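You operate a simulated robot arm through the tools that you are given. There is no shell and no other tool. Be economical: measure what you need, move in short steps, check, and stop when the job is done.

You run a simulated robot arm. Do the job below in one go: nothing can be reset, and whatever is moved stays where it is left.

## Task
Clamp the chassis, dial the mesh to the card's figure and lock it with the silver screw.
Fine: the driver is set already; put it back in its dock.

Only the result counts: the job must be done as asked and must still hold three seconds after the hand-in. Knocking over, shifting, dropping, spilling or breaking anything else fails it.

## Robot
A 6-joint arm with a two-finger parallel gripper, fixed in place. Base frame: the origin is at the foot of the arm, x ahead of it, y to its left, z up; the work surface is at about z = 0. Units: m, degrees, N and s.
With the tool pointing down near the work surface it reaches from about 0.14 to 0.58 m from the base axis. Its first joint turns from -66.0 to 66.0 degrees. Payload 2.1 kg.
The tool frame sits at the grasp point between the pads (the TCP): z along the fingers, y along the line on which they close. The tips reach 0.03 m beyond it. Largest opening 0.094 m; finger width 0.028, thickness 0.01; the body of the gripper, 0.05 by 0.096 m, starts 0.055 m behind the TCP.
Orientation is that of the tool frame in the base frame, as a unit quaternion [x, y, z, w]. With the fingers straight down and closing along the base's y, the tool's x points along the base's -x, its y along +y and its z along -z.

## Interface
- The arm moves only by the tool move_arm. Its argument "increments" is a list of rows, each an object of numbers (a shift or turn left out is 0, a gripper value left out holds the last): "ax", "ay", "az": the turn, a rotation vector about the tool's x, y, z in units of 120 degrees (1.0 is 120 degrees); "x", "y", "z": the shift along the tool's x, y, z in units of 300 mm (1.0 is 300 mm); "gripper": the gripper command, from -1 (fully open) to 1 (shut), values between in proportion. In form: [{"ax": .., "ay": .., "az": .., "x": .., "y": .., "z": .., "gripper": ..}, ...]. A call has 1 to 8 rows; each row is the pose to reach, as a shift and turn from the pose commanded when the call began, along the tool's axes at that moment. A call with a number of a shift or a turn outside -1 to 1 is refused whole. A row lasts 0.2 s, in which the tool goes at most 0.05 m and 8.6 degrees; a call with a longer step from one row to the next is refused whole, and so is a gripper value outside its range. A pose out of reach is approached as far as the arm can. The call stops where the force on the tool passes 50 N (or 10 N more than at its start, if that is more) or the arm is blocked; 0.2 s more then pass. The fingers move at their own pace (about 0.072 m/s each) and stop on an object; they squeeze with about 33 N. The grip force told is the motor's: it shows also when the fingers shut on nothing. Time passes only in rows, and 0.2 s behind the last, so rows that repeat a pose let the fingers close. It gives the time, the measured TCP pose, the force on the tool (base axes), the opening and the grip force at its end, in the units of the frame above (readings bear some noise).
- Cameras (640 x 400 px; columns grow to the right, rows downward): "scene" is fixed at [0.0677, -0.3679, 0.5023]; the picture's right is [0.79, -0.61, 0.00], its down [-0.31, -0.40, -0.86] and it looks along [0.53, 0.68, -0.51] (base axes); focal length 272 px, centre (320, 200). "wrist" rides on the gripper at [0.076, 0.014, -0.103] in the tool frame; the picture's right is [-0.18, 0.98, 0.00], its down [-0.75, -0.14, -0.64] and it looks along [-0.63, -0.12, 0.77] (tool axes); focal length 243 px, centre (320, 200). There is no depth. A picture from a camera that has moved, and an enlarged one, comes with that camera's place and axes in the base frame and with its lens. The place of the scene camera against the robot may be out by one fixed shift of up to 0.025 m in any direction.
- grab_frame(camera): a new picture of that camera. The clock stands still meanwhile.
- zoom(camera, box): a new picture of the part [left, top, right, bottom] of that camera's present view, enlarged. The clock stands still meanwhile.
- sign_off(): hands the job in; it is judged then, once.

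Go step by step. Nothing tells you positions but the pictures and the camera data: compare them with the known pose of the tool, close in by small moves and look again before you grip or let go. The budget is 120 turns and 68 pictures, counting those below and the enlarged ones. Unless the task says otherwise, let go and move clear before handing in, and close with one line.

The tools are called by a JSON object that holds its "fn" and its "kwargs". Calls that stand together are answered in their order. move_arm: Moves the arm, as the interface text tells. Its arguments: {"type":"object","properties":{"increments":{"type":"array"}},"required":["increments"]} The other tools are called the same way: grab_frame (camera) takes a picture; zoom (camera, box) takes an enlarged picture of a part of a camera's view; sign_off () hands the job in.

At the start:

```text
t: 0.0
position: [0.3443, -0.0414, 0.3303]
tool_rot: [0.0, 1.0, 0.001, 0.0]
ft_force: [-0.7, 0.1, -0.4]
width: 0.0941
gripper_force: 0.2
```

scene: 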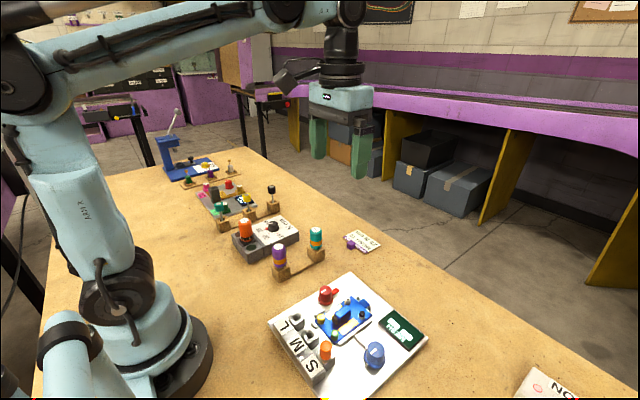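
wrist: 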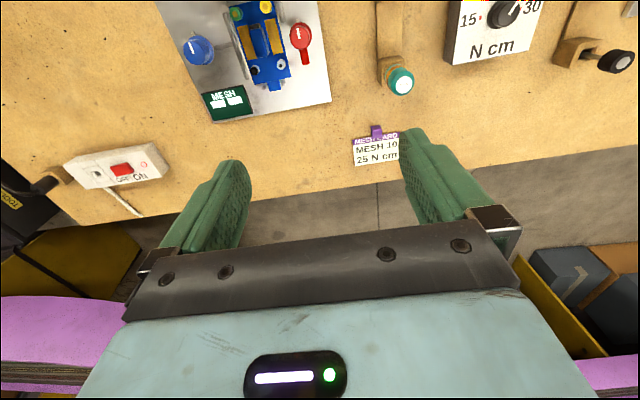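

I see a fixture board with a blue dial, a red clamp, a display and a card, with drivers and docks further along. I'll zoom in on the details first.

{"fn": "zoom", "kwargs": {"camera": "scene", "box": [250, 260, 450, 400]}}

{"fn": "zoom", "kwargs": {"camera": "scene", "box": [190, 170, 390, 295]}}

{"fn": "zoom", "kwargs": {"camera": "wrist", "box": [140, 0, 460, 200]}}

{"fn": "zoom", "kwargs": {"camera": "scene", "box": [140, 90, 300, 220]}}

```text
2.86 times, centred on (350, 330) of scene
camera zoom: at [0.0677, -0.3679, 0.5023], right [0.79, -0.61, 0.0], down [-0.31, -0.4, -0.86], along [0.53, 0.68, -0.51], focal length 777 px, centre (234, -171)
```

zoom: 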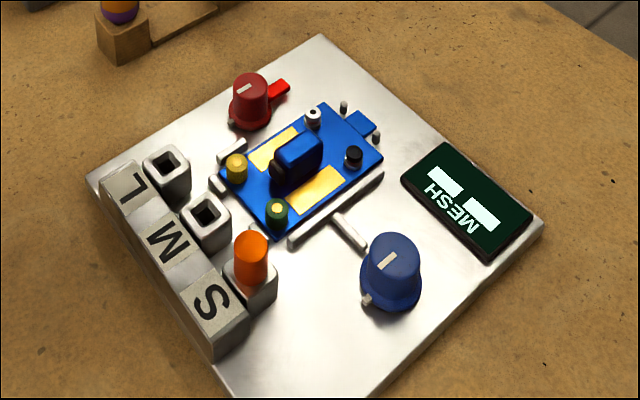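

```text
3.20 times, centred on (290, 232) of scene
camera zoom: at [0.0677, -0.3679, 0.5023], right [0.79, -0.61, 0.0], down [-0.31, -0.4, -0.86], along [0.53, 0.68, -0.51], focal length 871 px, centre (416, 96)
```

zoom: 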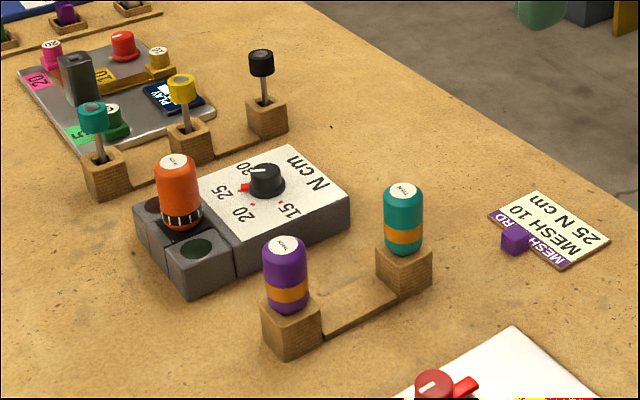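

```text
2.00 times, centred on (300, 100) of wrist
camera zoom: at [0.2669, -0.0271, 0.4332], right [0.18, 0.98, 0.0], down [0.75, -0.14, 0.64], along [0.63, -0.12, -0.77], focal length 485 px, centre (360, 400)
```

zoom: 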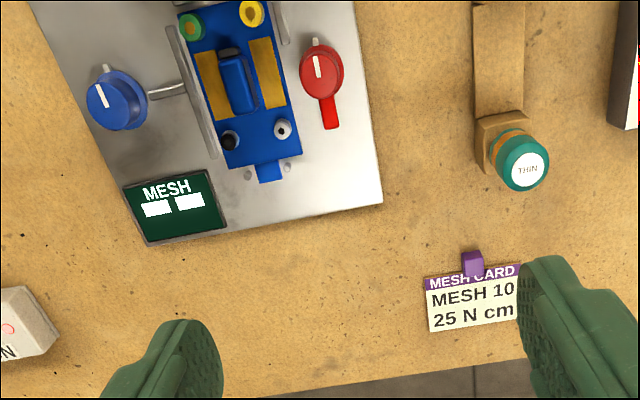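

```text
3.08 times, centred on (220, 155) of scene
camera zoom: at [0.0677, -0.3679, 0.5023], right [0.79, -0.61, 0.0], down [-0.31, -0.4, -0.86], along [0.53, 0.68, -0.51], focal length 837 px, centre (628, 338)
```

zoom: 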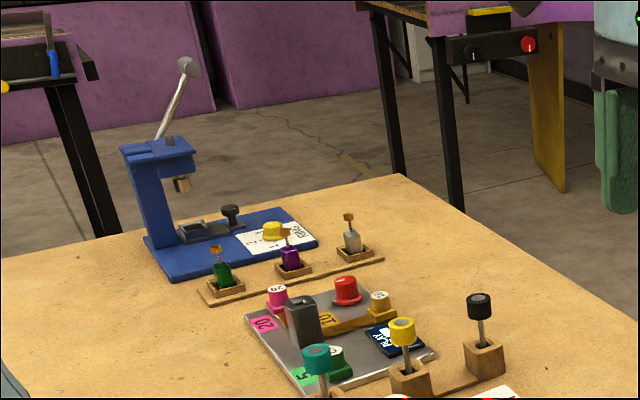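

The card reads MESH 10, 25 N cm. I'll pull the arm back to see the mesh fixture and the tools better.

{"fn": "move_arm", "kwargs": {"increments": [{"x": 0.12, "y": -0.05}, {"x": 0.24, "y": -0.1}, {"x": 0.36, "y": -0.15}, {"x": 0.48, "y": -0.2}]}}

{"fn": "grab_frame", "kwargs": {"camera": "wrist"}}

```text
t: 1.0
position: [0.1993, -0.1019, 0.331]
tool_rot: [0.0, 1.0, 0.001, 0.0]
ft_force: [0.4, -0.1, 0.2]
width: 0.0936
gripper_force: 0.1
```

```text
61 pictures are left
camera wrist: at [0.1232, -0.0873, 0.4327], right [0.18, 0.98, 0.0], down [0.75, -0.14, 0.64], along [0.63, -0.12, -0.77], focal length 243 px, centre (320, 200)
```

wrist: 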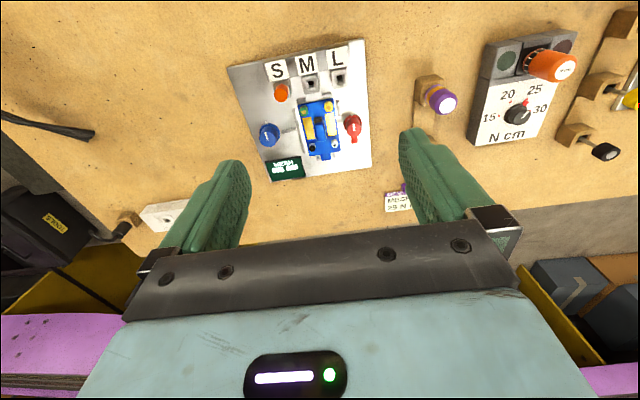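

{"fn": "zoom", "kwargs": {"camera": "wrist", "box": [220, 30, 384, 190]}}

{"fn": "zoom", "kwargs": {"camera": "wrist", "box": [380, 10, 640, 210]}}

{"fn": "zoom", "kwargs": {"camera": "wrist", "box": [0, 90, 240, 260]}}

```text
2.50 times, centred on (302, 110) of wrist
camera zoom: at [0.1232, -0.0873, 0.4327], right [0.18, 0.98, 0.0], down [0.75, -0.14, 0.64], along [0.63, -0.12, -0.77], focal length 606 px, centre (365, 425)
```

zoom: 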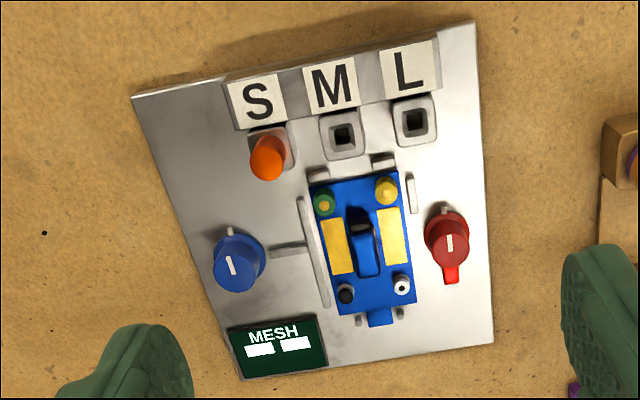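

```text
2.00 times, centred on (510, 110) of wrist
camera zoom: at [0.1232, -0.0873, 0.4327], right [0.18, 0.98, 0.0], down [0.75, -0.14, 0.64], along [0.63, -0.12, -0.77], focal length 485 px, centre (-60, 380)
```

zoom: 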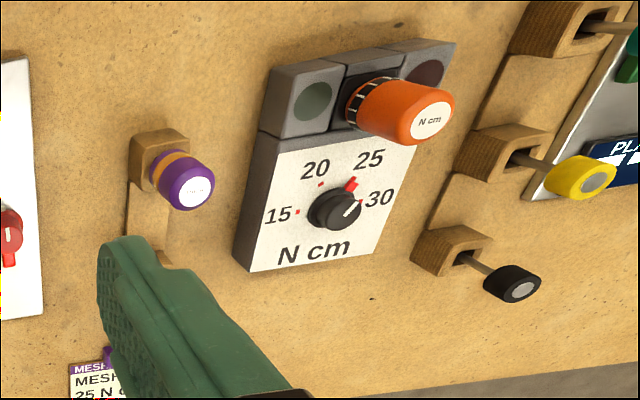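

```text
2.35 times, centred on (120, 175) of wrist
camera zoom: at [0.1232, -0.0873, 0.4327], right [0.18, 0.98, 0.0], down [0.75, -0.14, 0.64], along [0.63, -0.12, -0.77], focal length 571 px, centre (791, 259)
```

zoom: 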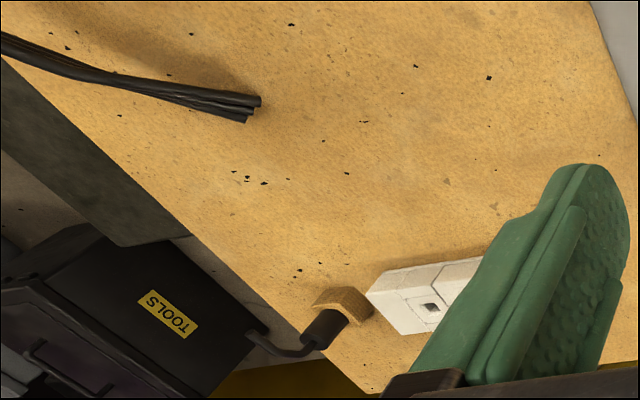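

{"fn": "zoom", "kwargs": {"camera": "wrist", "box": [270, 85, 374, 165]}}

{"fn": "zoom", "kwargs": {"camera": "wrist", "box": [470, 25, 590, 155]}}

{"fn": "zoom", "kwargs": {"camera": "scene", "box": [510, 360, 600, 400]}}

{"fn": "zoom", "kwargs": {"camera": "scene", "box": [280, 310, 350, 390]}}

```text
5.00 times, centred on (322, 125) of wrist
camera zoom: at [0.1232, -0.0873, 0.4327], right [0.18, 0.98, 0.0], down [0.75, -0.14, 0.64], along [0.63, -0.12, -0.77], focal length 1213 px, centre (310, 575)
```

zoom: 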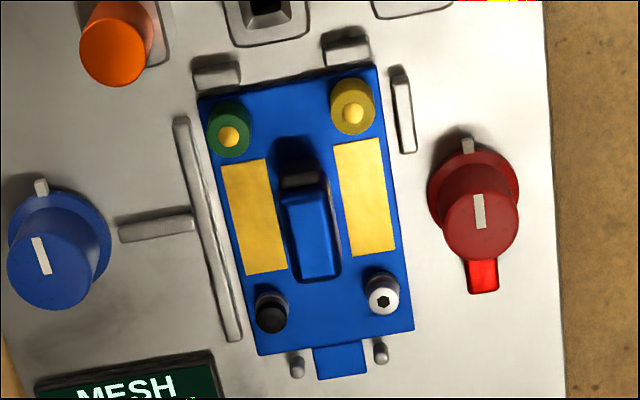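

```text
3.08 times, centred on (530, 90) of wrist
camera zoom: at [0.1232, -0.0873, 0.4327], right [0.18, 0.98, 0.0], down [0.75, -0.14, 0.64], along [0.63, -0.12, -0.77], focal length 746 px, centre (-326, 538)
```

zoom: 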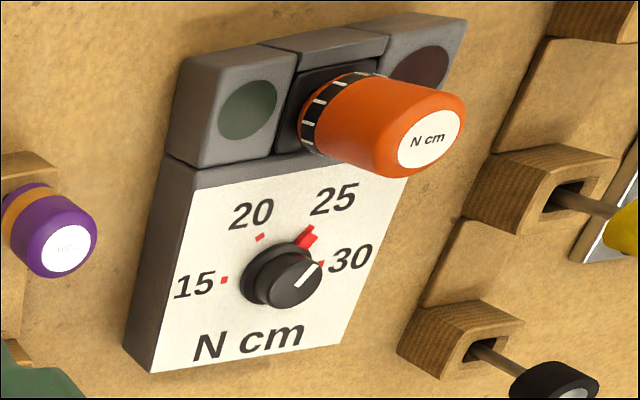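

```text
7.11 times, centred on (555, 380) of scene
camera zoom: at [0.0678, -0.3679, 0.5023], right [0.79, -0.61, 0.0], down [-0.31, -0.4, -0.86], along [0.53, 0.68, -0.51], focal length 1935 px, centre (-1351, -1080)
```

zoom: 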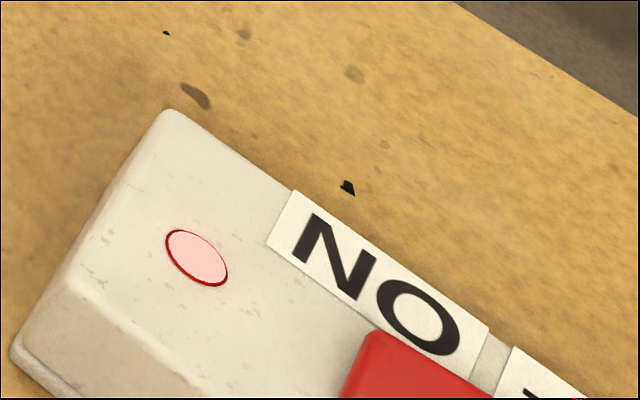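

```text
5.00 times, centred on (315, 350) of scene
camera zoom: at [0.0678, -0.3679, 0.5023], right [0.79, -0.61, 0.0], down [-0.31, -0.4, -0.86], along [0.53, 0.68, -0.51], focal length 1360 px, centre (345, -550)
```

zoom: 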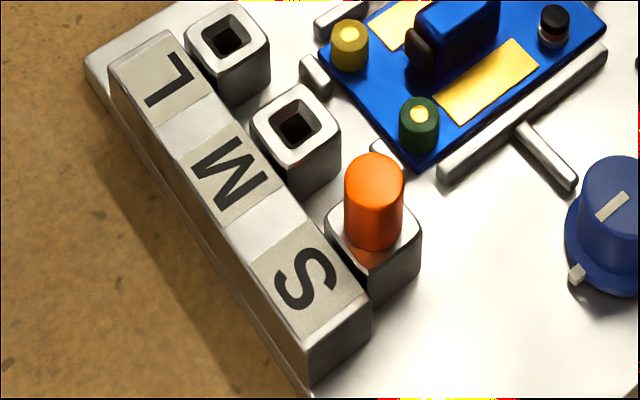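

The driver's knob sits at 25 as told, and the silver hex screw is on the chassis at about (0.329, -0.097). I take the red clamp knob to be near (0.296, -0.061, 0.042) and will hover over it to check.

{"fn": "move_arm", "kwargs": {"increments": [{"x": -0.064, "y": 0.027, "z": 0.127, "gripper": 0.0}, {"x": -0.129, "y": 0.055, "z": 0.255}, {"x": -0.193, "y": 0.082, "z": 0.382}, {"x": -0.258, "y": 0.11, "z": 0.51}, {"x": -0.322, "y": 0.137, "z": 0.637}]}}

{"fn": "grab_frame", "kwargs": {"camera": "wrist"}}

{"fn": "zoom", "kwargs": {"camera": "scene", "box": [250, 260, 450, 400]}}

```text
t: 2.2
position: [0.2973, -0.0593, 0.1391]
tool_rot: [0.0, 1.0, 0.0, 0.001]
ft_force: [0.6, -0.5, -0.8]
width: 0.0469
gripper_force: 0.1
```

```text
53 pictures are left
camera wrist: at [0.2208, -0.0452, 0.2414], right [0.18, 0.98, 0.0], down [0.75, -0.14, 0.64], along [0.63, -0.12, -0.77], focal length 243 px, centre (320, 200)
```

wrist: 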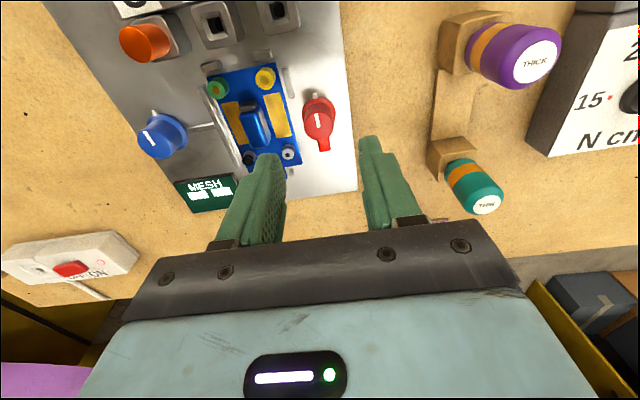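

```text
2.86 times, centred on (350, 330) of scene
camera zoom: at [0.0677, -0.3679, 0.5023], right [0.79, -0.61, 0.0], down [-0.31, -0.4, -0.86], along [0.53, 0.68, -0.51], focal length 777 px, centre (234, -171)
```

zoom: 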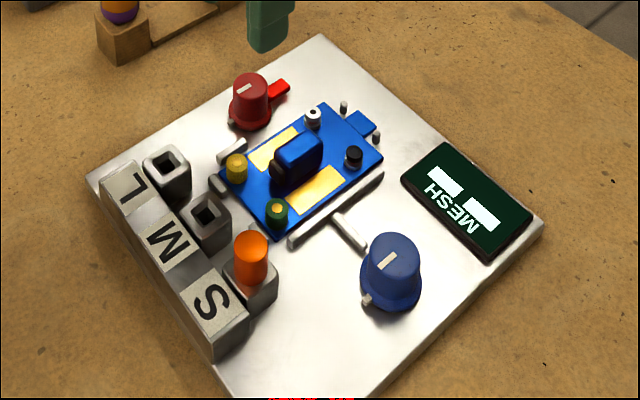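

{"fn": "zoom", "kwargs": {"camera": "wrist", "box": [230, 60, 390, 160]}}

```text
4.00 times, centred on (310, 110) of wrist
camera zoom: at [0.2208, -0.0452, 0.2414], right [0.18, 0.98, 0.0], down [0.75, -0.14, 0.64], along [0.63, -0.12, -0.77], focal length 970 px, centre (360, 560)
```

zoom: 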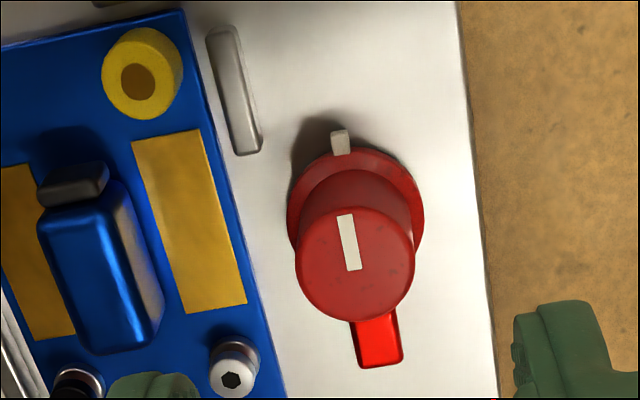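

The red cap's centre works out at (0.302, -0.062), 25 mm across. Next I'll descend around it and look before closing.

{"fn": "move_arm", "kwargs": {"increments": [{"x": -0.018, "y": -0.005, "z": 0.1}, {"x": -0.018, "y": -0.005, "z": 0.2}, {"x": -0.018, "y": -0.005, "z": 0.274}]}}

{"fn": "zoom", "kwargs": {"camera": "scene", "box": [270, 240, 410, 350]}}

{"fn": "zoom", "kwargs": {"camera": "wrist", "box": [220, 80, 420, 220]}}

```text
t: 3.0
position: [0.3019, -0.0625, 0.0574]
tool_rot: [-0.001, 1.0, 0.0, 0.001]
ft_force: [-0.1, -0.3, -1.0]
width: 0.0472
gripper_force: 0.1
```

```text
3.64 times, centred on (340, 295) of scene
camera zoom: at [0.0677, -0.3679, 0.5023], right [0.79, -0.61, 0.0], down [-0.31, -0.4, -0.86], along [0.53, 0.68, -0.51], focal length 989 px, centre (247, -146)
```

zoom: 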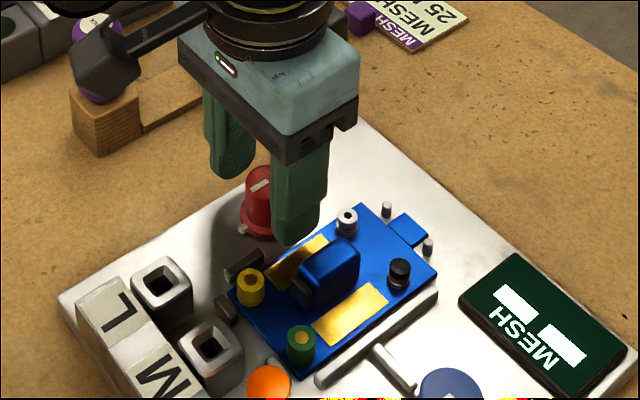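

```text
2.86 times, centred on (320, 150) of wrist
camera zoom: at [0.2254, -0.0474, 0.1595], right [0.18, 0.98, 0.0], down [0.75, -0.14, 0.64], along [0.63, -0.12, -0.77], focal length 693 px, centre (320, 343)
```

zoom: 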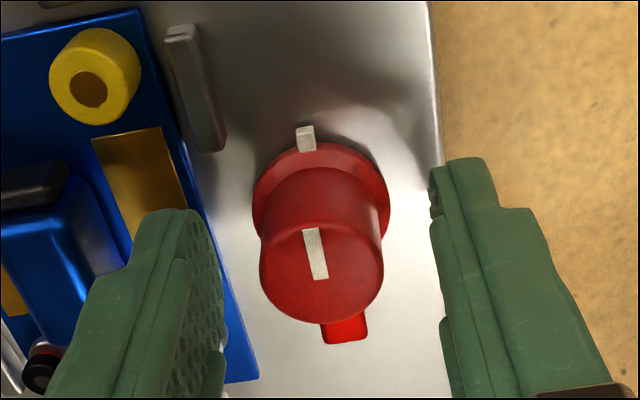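

Aligned. Closing on the red knob.

{"fn": "move_arm", "kwargs": {"increments": [{"gripper": 1}, {"gripper": 1}, {"gripper": 1}]}}

```text
t: 3.8
position: [0.3022, -0.0629, 0.0583]
tool_rot: [0.002, 1.0, 0.0, 0.001]
ft_force: [1.9, -6.5, -26.7]
width: 0.0255
gripper_force: 45.2
```

{"fn": "move_arm", "kwargs": {"increments": [{"az": 0.06}, {"az": 0.12}, {"az": 0.18}, {"az": 0.24}]}}

{"fn": "zoom", "kwargs": {"camera": "scene", "box": [270, 240, 410, 350]}}

{"fn": "zoom", "kwargs": {"camera": "wrist", "box": [220, 80, 420, 220]}}

```text
t: 4.8
position: [0.3017, -0.0604, 0.058]
tool_rot: [0.249, 0.968, 0.002, 0.001]
ft_force: [10.0, 15.1, -33.4]
width: 0.0256
gripper_force: 45.1
```

```text
3.64 times, centred on (340, 295) of scene
camera zoom: at [0.0678, -0.3679, 0.5023], right [0.79, -0.61, 0.0], down [-0.31, -0.4, -0.86], along [0.53, 0.68, -0.51], focal length 989 px, centre (247, -146)
```

zoom: 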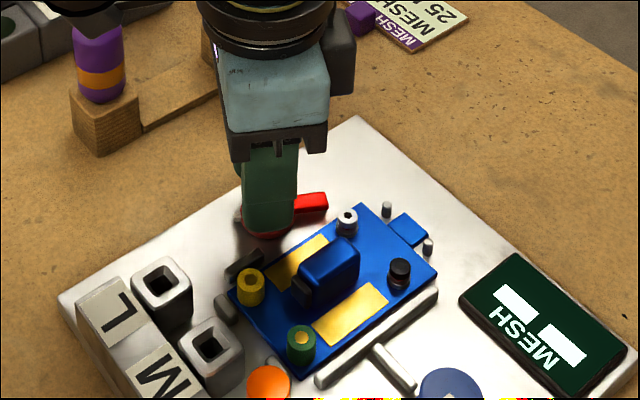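

```text
2.86 times, centred on (320, 150) of wrist
camera zoom: at [0.2419, -0.0117, 0.16], right [0.64, 0.77, 0.01], down [0.59, -0.49, 0.64], along [0.5, -0.4, -0.77], focal length 693 px, centre (320, 343)
```

zoom: 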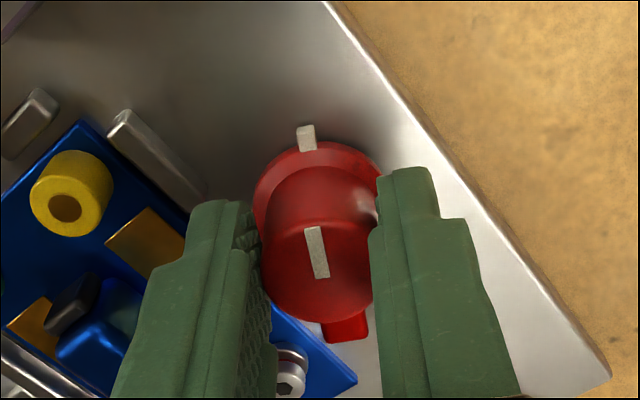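

The knob turns with the gripper, lever heading towards the chassis. Continuing.

{"fn": "move_arm", "kwargs": {"increments": [{"az": 0.06}, {"az": 0.12}, {"az": 0.18}, {"az": 0.24}, {"az": 0.3}, {"az": 0.36}, {"az": 0.42}, {"az": 0.48}]}}

{"fn": "zoom", "kwargs": {"camera": "scene", "box": [270, 240, 410, 350]}}

```text
t: 6.6
position: [0.3049, -0.0615, 0.0576]
tool_rot: [0.685, 0.729, 0.007, 0.002]
ft_force: [36.7, 17.3, 15.8]
width: 0.0256
gripper_force: 45.2
```

```text
3.64 times, centred on (340, 295) of scene
camera zoom: at [0.0677, -0.3679, 0.5023], right [0.79, -0.61, 0.0], down [-0.31, -0.4, -0.86], along [0.53, 0.68, -0.5], focal length 989 px, centre (247, -146)
```

zoom: 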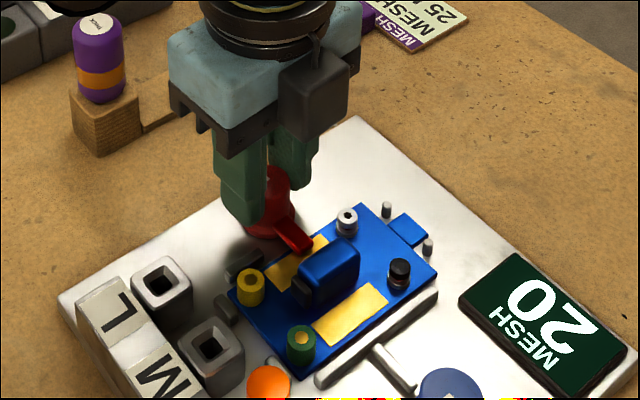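

The clamp lever is over the chassis and the display now reads 20. I'll turn a last few degrees to seat it and then release.

{"fn": "move_arm", "kwargs": {"increments": [{"az": 0.02}, {"az": 0.04}]}}

{"fn": "move_arm", "kwargs": {"increments": [{"gripper": 0.0}, {"gripper": 0.0}, {"gripper": 0.0}, {"z": -0.1}, {"z": -0.2}, {"z": -0.3}]}}

{"fn": "zoom", "kwargs": {"camera": "scene", "box": [250, 260, 450, 400]}}

```text
t: 7.2
position: [0.3037, -0.0608, 0.058]
tool_rot: [0.715, 0.699, 0.007, 0.004]
ft_force: [41.1, 14.5, -1.5]
width: 0.0258
gripper_force: 45.1
```

```text
t: 8.6
position: [0.3016, -0.0615, 0.1488]
tool_rot: [0.714, 0.7, 0.001, 0.0]
ft_force: [0.4, 0.0, -0.1]
width: 0.0473
gripper_force: 0.1
```

```text
2.86 times, centred on (350, 330) of scene
camera zoom: at [0.0677, -0.3679, 0.5023], right [0.79, -0.61, 0.0], down [-0.31, -0.4, -0.86], along [0.53, 0.68, -0.51], focal length 777 px, centre (234, -171)
```

zoom: 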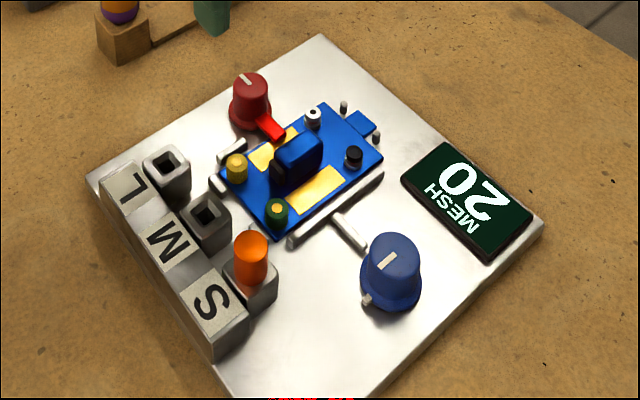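

The clamp is set and the display shows 20. Now to the blue dial, turning the wrist back on the way.

{"fn": "move_arm", "kwargs": {"increments": [{"x": -0.06, "az": -0.07}, {"x": -0.12, "az": -0.14}, {"x": -0.18, "az": -0.21}, {"x": -0.24, "az": -0.28}, {"x": -0.3, "az": -0.35}, {"x": -0.36, "az": -0.42}, {"x": -0.42, "az": -0.49}, {"x": -0.48, "y": -0.03, "az": -0.56}]}}

{"fn": "move_arm", "kwargs": {"increments": [{"az": -0.07}, {"az": -0.14}, {"az": -0.2}]}}

{"fn": "zoom", "kwargs": {"camera": "wrist", "box": [200, 50, 440, 200]}}

```text
t: 10.4
position: [0.2897, -0.2064, 0.1481]
tool_rot: [0.207, 0.978, 0.0, 0.001]
ft_force: [0.2, -2.0, 0.3]
width: 0.0472
gripper_force: 0.0
```

```text
t: 11.2
position: [0.2882, -0.2054, 0.1474]
tool_rot: [0.0, 1.0, 0.0, 0.001]
ft_force: [0.7, 0.6, -0.7]
width: 0.0471
gripper_force: 0.1
```

```text
2.67 times, centred on (320, 125) of wrist
camera zoom: at [0.2128, -0.1915, 0.2495], right [0.18, 0.98, 0.0], down [0.75, -0.14, 0.64], along [0.63, -0.12, -0.77], focal length 647 px, centre (320, 400)
```

zoom: 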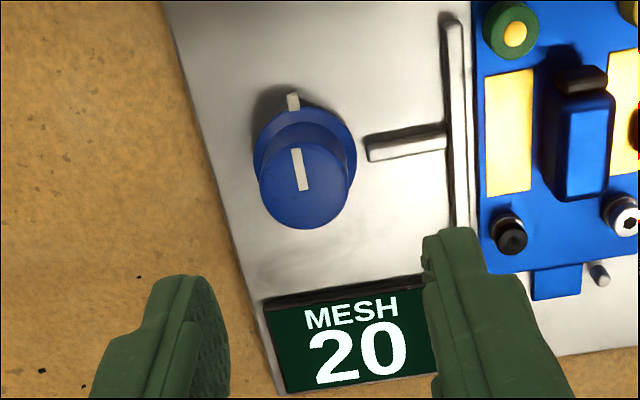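

{"fn": "move_arm", "kwargs": {"increments": [{"x": -0.013, "y": -0.02, "z": 0.11, "gripper": -0.15}, {"x": -0.013, "y": -0.02, "z": 0.217}]}}

{"fn": "zoom", "kwargs": {"camera": "wrist", "box": [220, 70, 420, 210]}}

```text
t: 11.8
position: [0.2937, -0.212, 0.0828]
tool_rot: [0.0, 1.0, 0.0, 0.0]
ft_force: [0.0, 0.2, -0.8]
width: 0.0543
gripper_force: 0.1
```

```text
2.86 times, centred on (320, 140) of wrist
camera zoom: at [0.2166, -0.1979, 0.1846], right [0.18, 0.98, 0.0], down [0.75, -0.14, 0.64], along [0.63, -0.12, -0.77], focal length 693 px, centre (320, 371)
```

zoom: 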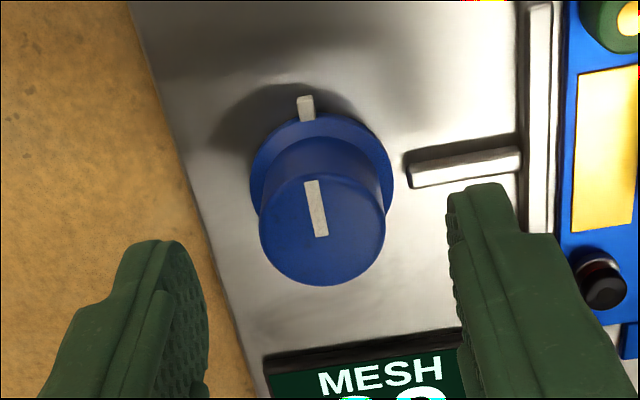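

{"fn": "move_arm", "kwargs": {"increments": [{"x": 0.005, "y": 0.001, "z": 0.085}, {"x": 0.005, "y": 0.001, "z": 0.085, "gripper": 1}, {"x": 0.005, "y": 0.001, "z": 0.085, "gripper": 1}, {"x": 0.005, "y": 0.001, "z": 0.085, "gripper": 1}]}}

{"fn": "move_arm", "kwargs": {"increments": [{"az": 0.06}, {"az": 0.125}]}}

{"fn": "zoom", "kwargs": {"camera": "scene", "box": [270, 270, 450, 400]}}

```text
t: 12.8
position: [0.2922, -0.2115, 0.0568]
tool_rot: [0.001, 1.0, 0.0, 0.001]
ft_force: [0.5, -5.2, -5.7]
width: 0.0294
gripper_force: 45.5
```

```text
t: 13.4
position: [0.2916, -0.21, 0.0573]
tool_rot: [0.131, 0.991, 0.001, 0.0]
ft_force: [-3.5, 0.6, -3.7]
width: 0.0296
gripper_force: 44.3
```

```text
3.08 times, centred on (360, 335) of scene
camera zoom: at [0.0677, -0.3679, 0.5023], right [0.79, -0.61, 0.0], down [-0.31, -0.4, -0.86], along [0.53, 0.68, -0.51], focal length 837 px, centre (197, -215)
```

zoom: 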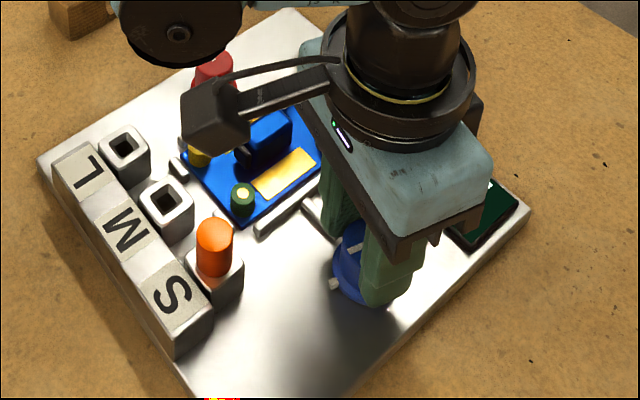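

{"fn": "grab_frame", "kwargs": {"camera": "wrist"}}

```text
41 pictures are left
camera wrist: at [0.2217, -0.1775, 0.1593], right [0.43, 0.9, 0.0], down [0.69, -0.33, 0.64], along [0.58, -0.28, -0.77], focal length 243 px, centre (320, 200)
```

wrist: 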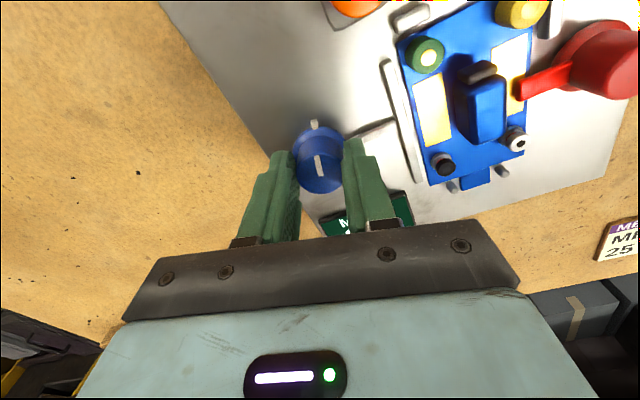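

The display is hidden by the hand, so I'll release and lift to read it.

{"fn": "move_arm", "kwargs": {"increments": [{"gripper": -0.15}, {"gripper": -0.15}, {"z": -0.15}, {"z": -0.3}]}}

{"fn": "zoom", "kwargs": {"camera": "wrist", "box": [240, 70, 480, 220]}}

```text
t: 14.4
position: [0.2906, -0.2129, 0.1466]
tool_rot: [0.13, 0.992, 0.001, 0.0]
ft_force: [0.8, 1.1, -0.2]
width: 0.0541
gripper_force: 0.1
```

```text
2.67 times, centred on (360, 145) of wrist
camera zoom: at [0.2214, -0.1787, 0.2486], right [0.43, 0.9, 0.0], down [0.69, -0.33, 0.64], along [0.58, -0.28, -0.77], focal length 647 px, centre (213, 347)
```

zoom: 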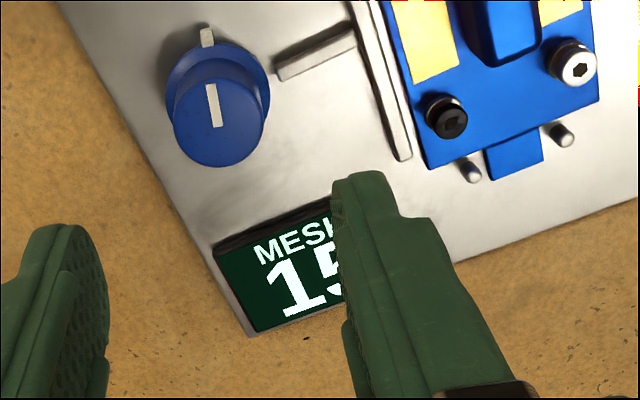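

15° brought it from 20 to 15 (it reads 15). Another 15° the same way should give 10.

{"fn": "move_arm", "kwargs": {"increments": [{"z": 0.15}, {"z": 0.3}, {"z": 0.3, "gripper": 1}, {"z": 0.3, "gripper": 1}, {"z": 0.3, "gripper": 1}, {"z": 0.3, "az": 0.06}, {"z": 0.3, "az": 0.125}, {"z": 0.3, "az": 0.125}]}}

{"fn": "move_arm", "kwargs": {"increments": [{"gripper": -0.15}, {"gripper": -0.15}, {"z": -0.15}, {"z": -0.3}]}}

{"fn": "zoom", "kwargs": {"camera": "wrist", "box": [240, 70, 480, 220]}}

{"fn": "zoom", "kwargs": {"camera": "scene", "box": [340, 290, 450, 360]}}

```text
t: 16.2
position: [0.2916, -0.2106, 0.0549]
tool_rot: [0.259, 0.966, 0.001, 0.0]
ft_force: [6.3, -0.1, -33.1]
width: 0.0294
gripper_force: 45.3
```

```text
t: 17.2
position: [0.2911, -0.2121, 0.1467]
tool_rot: [0.259, 0.966, 0.002, 0.0]
ft_force: [-0.1, 1.4, -0.5]
width: 0.0541
gripper_force: 0.0
```

```text
2.67 times, centred on (360, 145) of wrist
camera zoom: at [0.2331, -0.1611, 0.2495], right [0.65, 0.76, 0.0], down [0.58, -0.5, 0.64], along [0.49, -0.42, -0.77], focal length 647 px, centre (213, 347)
```

zoom: 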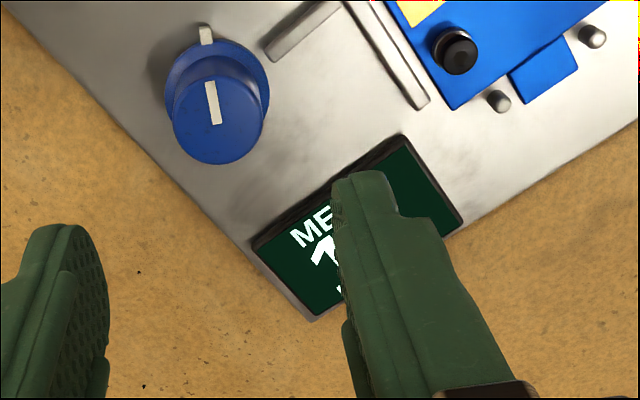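

```text
5.71 times, centred on (395, 325) of scene
camera zoom: at [0.0677, -0.3679, 0.5023], right [0.79, -0.61, 0.0], down [-0.31, -0.4, -0.86], along [0.53, 0.68, -0.51], focal length 1555 px, centre (-109, -514)
```

zoom: 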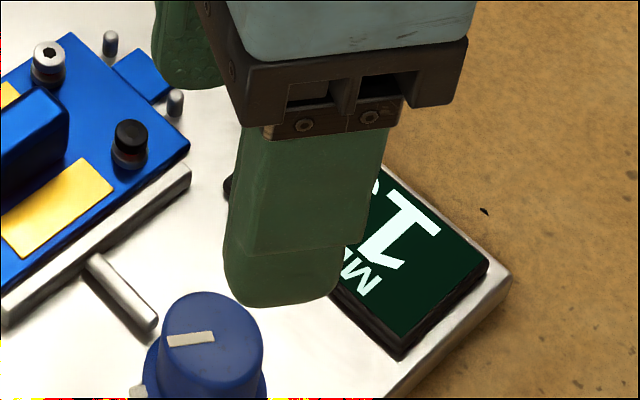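

{"fn": "move_arm", "kwargs": {"increments": [{"z": -0.1, "az": -0.06}, {"z": -0.2, "az": -0.12}, {"z": -0.3, "az": -0.18}, {"z": -0.36, "az": -0.25}]}}

{"fn": "move_arm", "kwargs": {"increments": [{"y": 0.16}, {"y": 0.32}, {"y": 0.48}, {"y": 0.64}, {"y": 0.8}, {"y": 0.96, "x": 0.08}, {"y": 1.0, "x": 0.15}]}}

{"fn": "zoom", "kwargs": {"camera": "scene", "box": [250, 260, 450, 400]}}

{"fn": "grab_frame", "kwargs": {"camera": "wrist"}}

```text
t: 18.2
position: [0.2907, -0.2119, 0.256]
tool_rot: [-0.001, 1.0, 0.001, 0.001]
ft_force: [-0.2, -0.3, -1.0]
width: 0.0541
gripper_force: 0.0
```

```text
refused: row 6 steps farther than a row can; nothing moved
```

```text
2.86 times, centred on (350, 330) of scene
camera zoom: at [0.0677, -0.3679, 0.5023], right [0.79, -0.61, 0.0], down [-0.31, -0.4, -0.86], along [0.53, 0.68, -0.51], focal length 777 px, centre (234, -171)
```

zoom: 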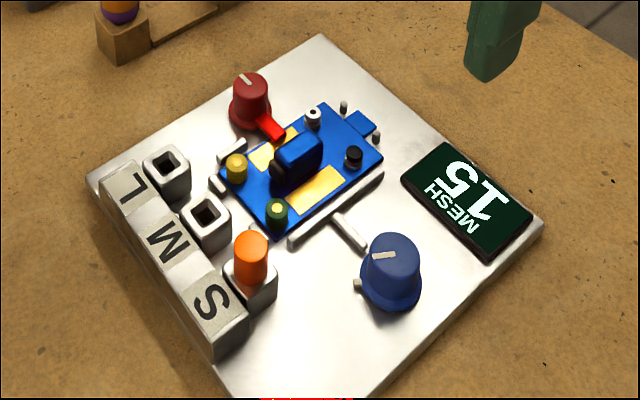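

```text
36 pictures are left
camera wrist: at [0.2148, -0.1976, 0.358], right [0.18, 0.98, 0.0], down [0.75, -0.14, 0.64], along [0.63, -0.12, -0.77], focal length 243 px, centre (320, 200)
```

wrist: 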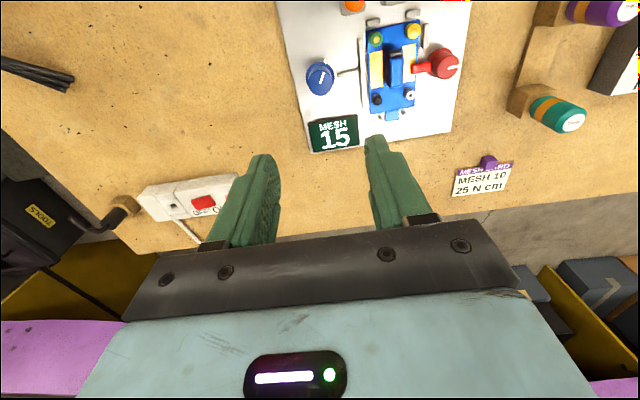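

It reads 15 after 30° in total, so another 30° the same way should give 10.

{"fn": "move_arm", "kwargs": {"increments": [{"z": 0.16}, {"z": 0.32}, {"z": 0.48}, {"z": 0.6}, {"z": 0.66}, {"z": 0.66, "gripper": 1}, {"z": 0.66, "gripper": 1}, {"z": 0.66, "gripper": 1}]}}

{"fn": "move_arm", "kwargs": {"increments": [{"az": 0.0625}, {"az": 0.125}, {"az": 0.1875}, {"az": 0.25}, {"az": 0.25}]}}

{"fn": "move_arm", "kwargs": {"increments": [{"gripper": -0.15}, {"gripper": -0.15}, {"z": -0.16}, {"z": -0.32}, {"z": -0.48, "az": -0.06}, {"z": -0.6, "az": -0.12}, {"z": -0.66, "az": -0.18}, {"z": -0.66, "az": -0.25}]}}

{"fn": "zoom", "kwargs": {"camera": "scene", "box": [250, 260, 450, 400]}}

```text
t: 20.0
position: [0.2923, -0.2114, 0.0572]
tool_rot: [0.001, 1.0, -0.001, 0.001]
ft_force: [0.9, -11.4, -19.8]
width: 0.0293
gripper_force: 44.3
```

```text
t: 21.2
position: [0.2934, -0.2111, 0.0579]
tool_rot: [0.259, 0.966, 0.001, 0.001]
ft_force: [7.0, 0.7, -16.0]
width: 0.0295
gripper_force: 44.9
```

```text
t: 23.0
position: [0.2923, -0.2123, 0.2558]
tool_rot: [-0.001, 1.0, -0.001, 0.001]
ft_force: [-0.3, 1.0, 0.3]
width: 0.0543
gripper_force: 0.0
```

```text
2.86 times, centred on (350, 330) of scene
camera zoom: at [0.0677, -0.3679, 0.5023], right [0.79, -0.61, 0.0], down [-0.31, -0.4, -0.86], along [0.53, 0.68, -0.51], focal length 777 px, centre (234, -171)
```

zoom: 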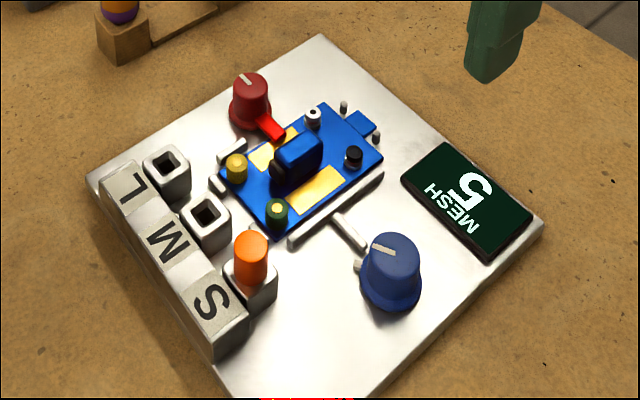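

Overshot to 5: the readings fit 20° per step of 5 (20, 15, 10, 5). I'll turn back 20°.

{"fn": "move_arm", "kwargs": {"increments": [{"z": 0.16}, {"z": 0.32}, {"z": 0.48}, {"z": 0.6}, {"z": 0.66}, {"z": 0.66, "gripper": 1}, {"z": 0.66, "gripper": 1}, {"z": 0.66, "gripper": 1}]}}

{"fn": "move_arm", "kwargs": {"increments": [{"az": -0.055}, {"az": -0.11}, {"az": -0.167}, {"az": -0.167}]}}

{"fn": "move_arm", "kwargs": {"increments": [{"gripper": -0.15}, {"gripper": -0.15}, {"z": -0.16}, {"z": -0.32}, {"z": -0.48, "az": 0.05}, {"z": -0.6, "az": 0.11}, {"z": -0.66, "az": 0.167}]}}

{"fn": "zoom", "kwargs": {"camera": "scene", "box": [250, 260, 450, 400]}}

```text
t: 24.8
position: [0.2908, -0.2118, 0.0564]
tool_rot: [0.0, 1.0, 0.0, 0.001]
ft_force: [1.9, -13.7, -20.4]
width: 0.0295
gripper_force: 45.4
```

```text
t: 25.8
position: [0.2925, -0.2128, 0.058]
tool_rot: [-0.174, 0.985, -0.003, 0.001]
ft_force: [1.3, -30.0, -22.1]
width: 0.0295
gripper_force: 44.5
```

```text
t: 27.4
position: [0.2911, -0.211, 0.2567]
tool_rot: [0.002, 1.0, 0.0, 0.001]
ft_force: [-0.1, 0.1, -0.9]
width: 0.0542
gripper_force: 0.0
```

```text
2.86 times, centred on (350, 330) of scene
camera zoom: at [0.0677, -0.3679, 0.5023], right [0.79, -0.61, 0.0], down [-0.31, -0.4, -0.86], along [0.53, 0.68, -0.51], focal length 777 px, centre (234, -171)
```

zoom: 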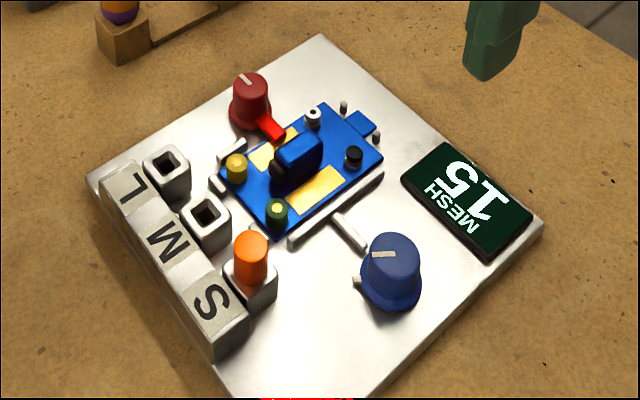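

It reads 15 again, so my step estimate was off. I'll measure the dial's actual angle from the wrist.

{"fn": "zoom", "kwargs": {"camera": "wrist", "box": [280, 40, 400, 160]}}

```text
3.33 times, centred on (340, 100) of wrist
camera zoom: at [0.2155, -0.1963, 0.3574], right [0.19, 0.98, 0.0], down [0.75, -0.14, 0.64], along [0.63, -0.12, -0.77], focal length 809 px, centre (253, 533)
```

zoom: 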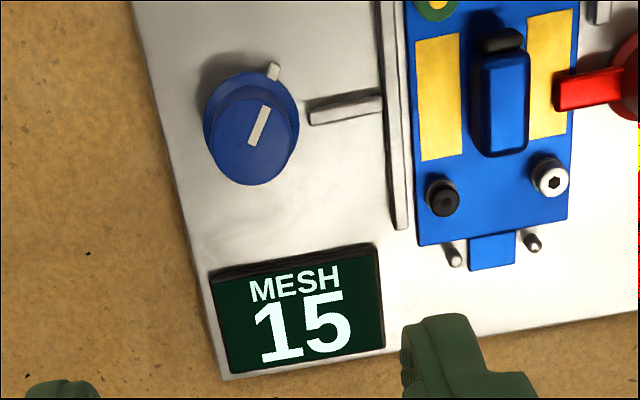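

The dial sits about 31° from its start, just on the 15 side of the border. About 10° more clockwise should centre it on 10.

{"fn": "move_arm", "kwargs": {"increments": [{"z": 0.16}, {"z": 0.32}, {"z": 0.48}, {"z": 0.6}, {"z": 0.66}, {"z": 0.66, "gripper": 1}, {"z": 0.66, "gripper": 1}, {"z": 0.66, "gripper": 1}]}}

{"fn": "move_arm", "kwargs": {"increments": [{"az": 0.045}, {"az": 0.09}, {"az": 0.09}]}}

{"fn": "move_arm", "kwargs": {"increments": [{"gripper": -0.15}, {"gripper": -0.15}, {"z": -0.16}, {"z": -0.32}, {"z": -0.48, "az": -0.03}, {"z": -0.6, "az": -0.06}, {"z": -0.66, "az": -0.09}]}}

{"fn": "zoom", "kwargs": {"camera": "wrist", "box": [280, 40, 400, 160]}}

```text
t: 29.2
position: [0.2921, -0.2118, 0.056]
tool_rot: [0.001, 1.0, 0.0, 0.0]
ft_force: [2.1, -17.2, -22.9]
width: 0.0292
gripper_force: 45.1
```

```text
t: 30.0
position: [0.2916, -0.2108, 0.0552]
tool_rot: [0.094, 0.996, 0.0, 0.001]
ft_force: [1.1, -18.0, -31.6]
width: 0.0295
gripper_force: 45.3
```

```text
t: 31.6
position: [0.2913, -0.2109, 0.2553]
tool_rot: [0.0, 1.0, 0.0, 0.001]
ft_force: [0.6, -0.3, 0.1]
width: 0.0539
gripper_force: 0.1
```

```text
3.33 times, centred on (340, 100) of wrist
camera zoom: at [0.2152, -0.1971, 0.3575], right [0.18, 0.98, 0.0], down [0.75, -0.14, 0.64], along [0.63, -0.12, -0.77], focal length 809 px, centre (253, 533)
```

zoom: 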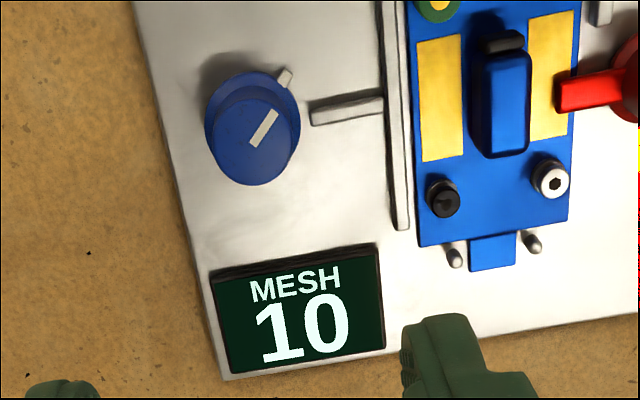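

MESH 10 is set. Now across to the torque driver, staying high.

{"fn": "move_arm", "kwargs": {"increments": [{"y": 0.15}, {"y": 0.3}, {"y": 0.45}, {"y": 0.6}, {"y": 0.75}, {"y": 0.9}, {"y": 1.0}]}}

{"fn": "move_arm", "kwargs": {"increments": [{"y": 0.15, "x": 0.06}, {"y": 0.3, "x": 0.13}, {"y": 0.34, "x": 0.15}]}}

{"fn": "grab_frame", "kwargs": {"camera": "wrist"}}

```text
t: 33.2
position: [0.2924, 0.0881, 0.2547]
tool_rot: [0.001, 1.0, -0.001, 0.002]
ft_force: [-0.5, 0.8, 0.2]
width: 0.054
gripper_force: 0.0
```

```text
t: 34.0
position: [0.2466, 0.191, 0.2557]
tool_rot: [0.001, 1.0, 0.0, 0.001]
ft_force: [-0.1, 0.0, 0.2]
width: 0.0542
gripper_force: 0.0
```

```text
31 pictures are left
camera wrist: at [0.1704, 0.2059, 0.3576], right [0.19, 0.98, 0.0], down [0.75, -0.14, 0.64], along [0.63, -0.12, -0.77], focal length 243 px, centre (320, 200)
```

wrist: 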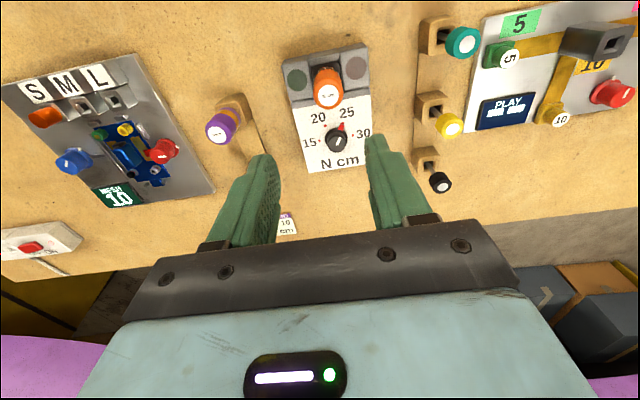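

{"fn": "zoom", "kwargs": {"camera": "wrist", "box": [270, 35, 390, 175]}}

```text
2.86 times, centred on (330, 105) of wrist
camera zoom: at [0.1704, 0.2059, 0.3576], right [0.19, 0.98, 0.0], down [0.75, -0.14, 0.64], along [0.63, -0.12, -0.77], focal length 693 px, centre (291, 471)
```

zoom: 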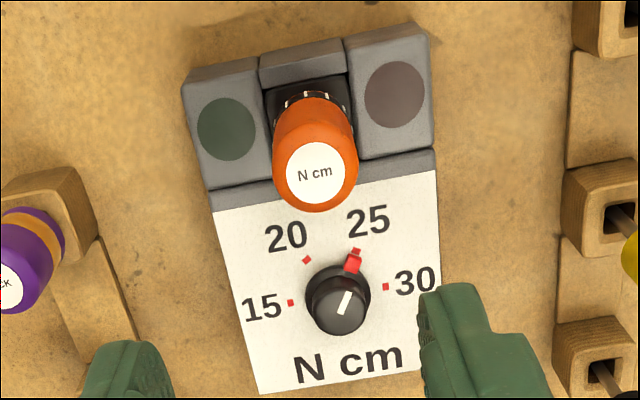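

The torque knob is indeed at 25. The driver's top is at about (0.2455, 0.201, 0.100); I'll pre-rotate the wrist to leave turning room, and check alignment from above.

{"fn": "move_arm", "kwargs": {"increments": [{"y": 0.033, "x": 0.003, "az": -0.07}, {"y": 0.033, "x": 0.003, "az": -0.14}, {"y": 0.033, "x": 0.003, "az": -0.21}, {"y": 0.033, "x": 0.003, "az": -0.28}, {"y": 0.033, "x": 0.003, "az": -0.35}, {"y": 0.033, "x": 0.003, "az": -0.42}, {"y": 0.033, "x": 0.003, "az": -0.49, "z": 0.1}, {"y": 0.033, "x": 0.003, "az": -0.56, "z": 0.2}]}}

{"fn": "zoom", "kwargs": {"camera": "wrist", "box": [200, 60, 440, 220]}}

{"fn": "zoom", "kwargs": {"camera": "scene", "box": [200, 170, 340, 280]}}

```text
t: 35.8
position: [0.2453, 0.2003, 0.1956]
tool_rot: [-0.554, 0.833, 0.0, 0.001]
ft_force: [-0.6, 0.1, 0.3]
width: 0.0544
gripper_force: 0.0
```

```text
2.50 times, centred on (320, 140) of wrist
camera zoom: at [0.2031, 0.1359, 0.2978], right [-0.84, 0.55, 0.0], down [0.42, 0.64, 0.64], along [0.35, 0.54, -0.77], focal length 606 px, centre (320, 350)
```

zoom: 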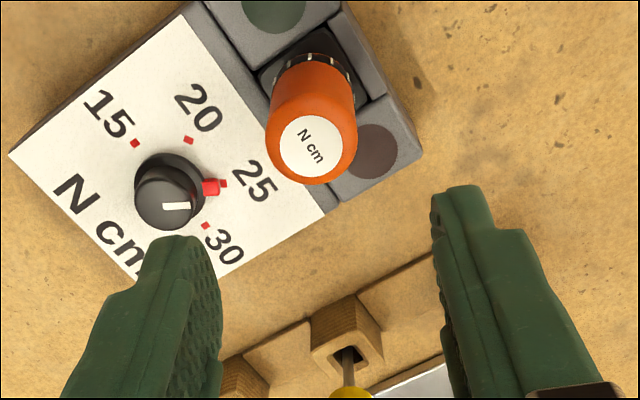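

```text
3.64 times, centred on (270, 225) of scene
camera zoom: at [0.0677, -0.3679, 0.5023], right [0.79, -0.61, 0.0], down [-0.31, -0.4, -0.86], along [0.53, 0.68, -0.51], focal length 989 px, centre (502, 109)
```

zoom: 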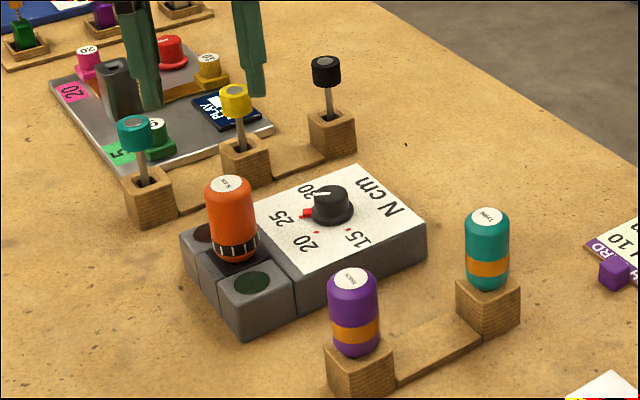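

{"fn": "move_arm", "kwargs": {"increments": [{"y": -0.008, "z": 0.1}, {"y": -0.008, "z": 0.2}, {"y": -0.008, "z": 0.3}, {"y": -0.008, "z": 0.365}]}}

{"fn": "zoom", "kwargs": {"camera": "wrist", "box": [200, 60, 440, 220]}}

{"fn": "zoom", "kwargs": {"camera": "scene", "box": [200, 170, 340, 280]}}

```text
t: 36.8
position: [0.2485, 0.2006, 0.0847]
tool_rot: [-0.553, 0.833, 0.0, 0.001]
ft_force: [-0.2, 0.0, 0.3]
width: 0.054
gripper_force: 0.1
```

```text
2.50 times, centred on (320, 140) of wrist
camera zoom: at [0.2053, 0.1355, 0.1873], right [-0.83, 0.55, 0.0], down [0.42, 0.64, 0.64], along [0.35, 0.54, -0.77], focal length 606 px, centre (320, 350)
```

zoom: 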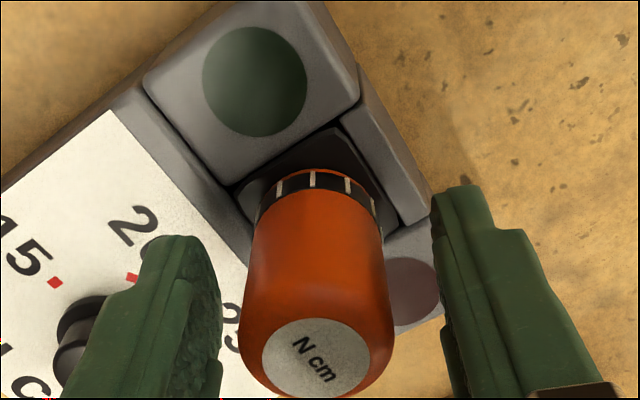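

```text
3.64 times, centred on (270, 225) of scene
camera zoom: at [0.0677, -0.3679, 0.5023], right [0.79, -0.61, 0.0], down [-0.31, -0.4, -0.86], along [0.53, 0.68, -0.51], focal length 989 px, centre (502, 109)
```

zoom: 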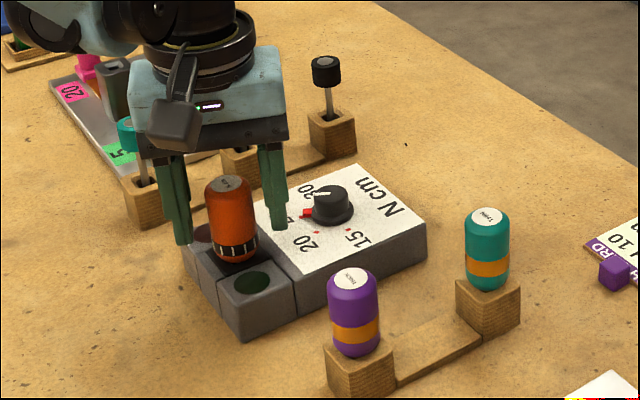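

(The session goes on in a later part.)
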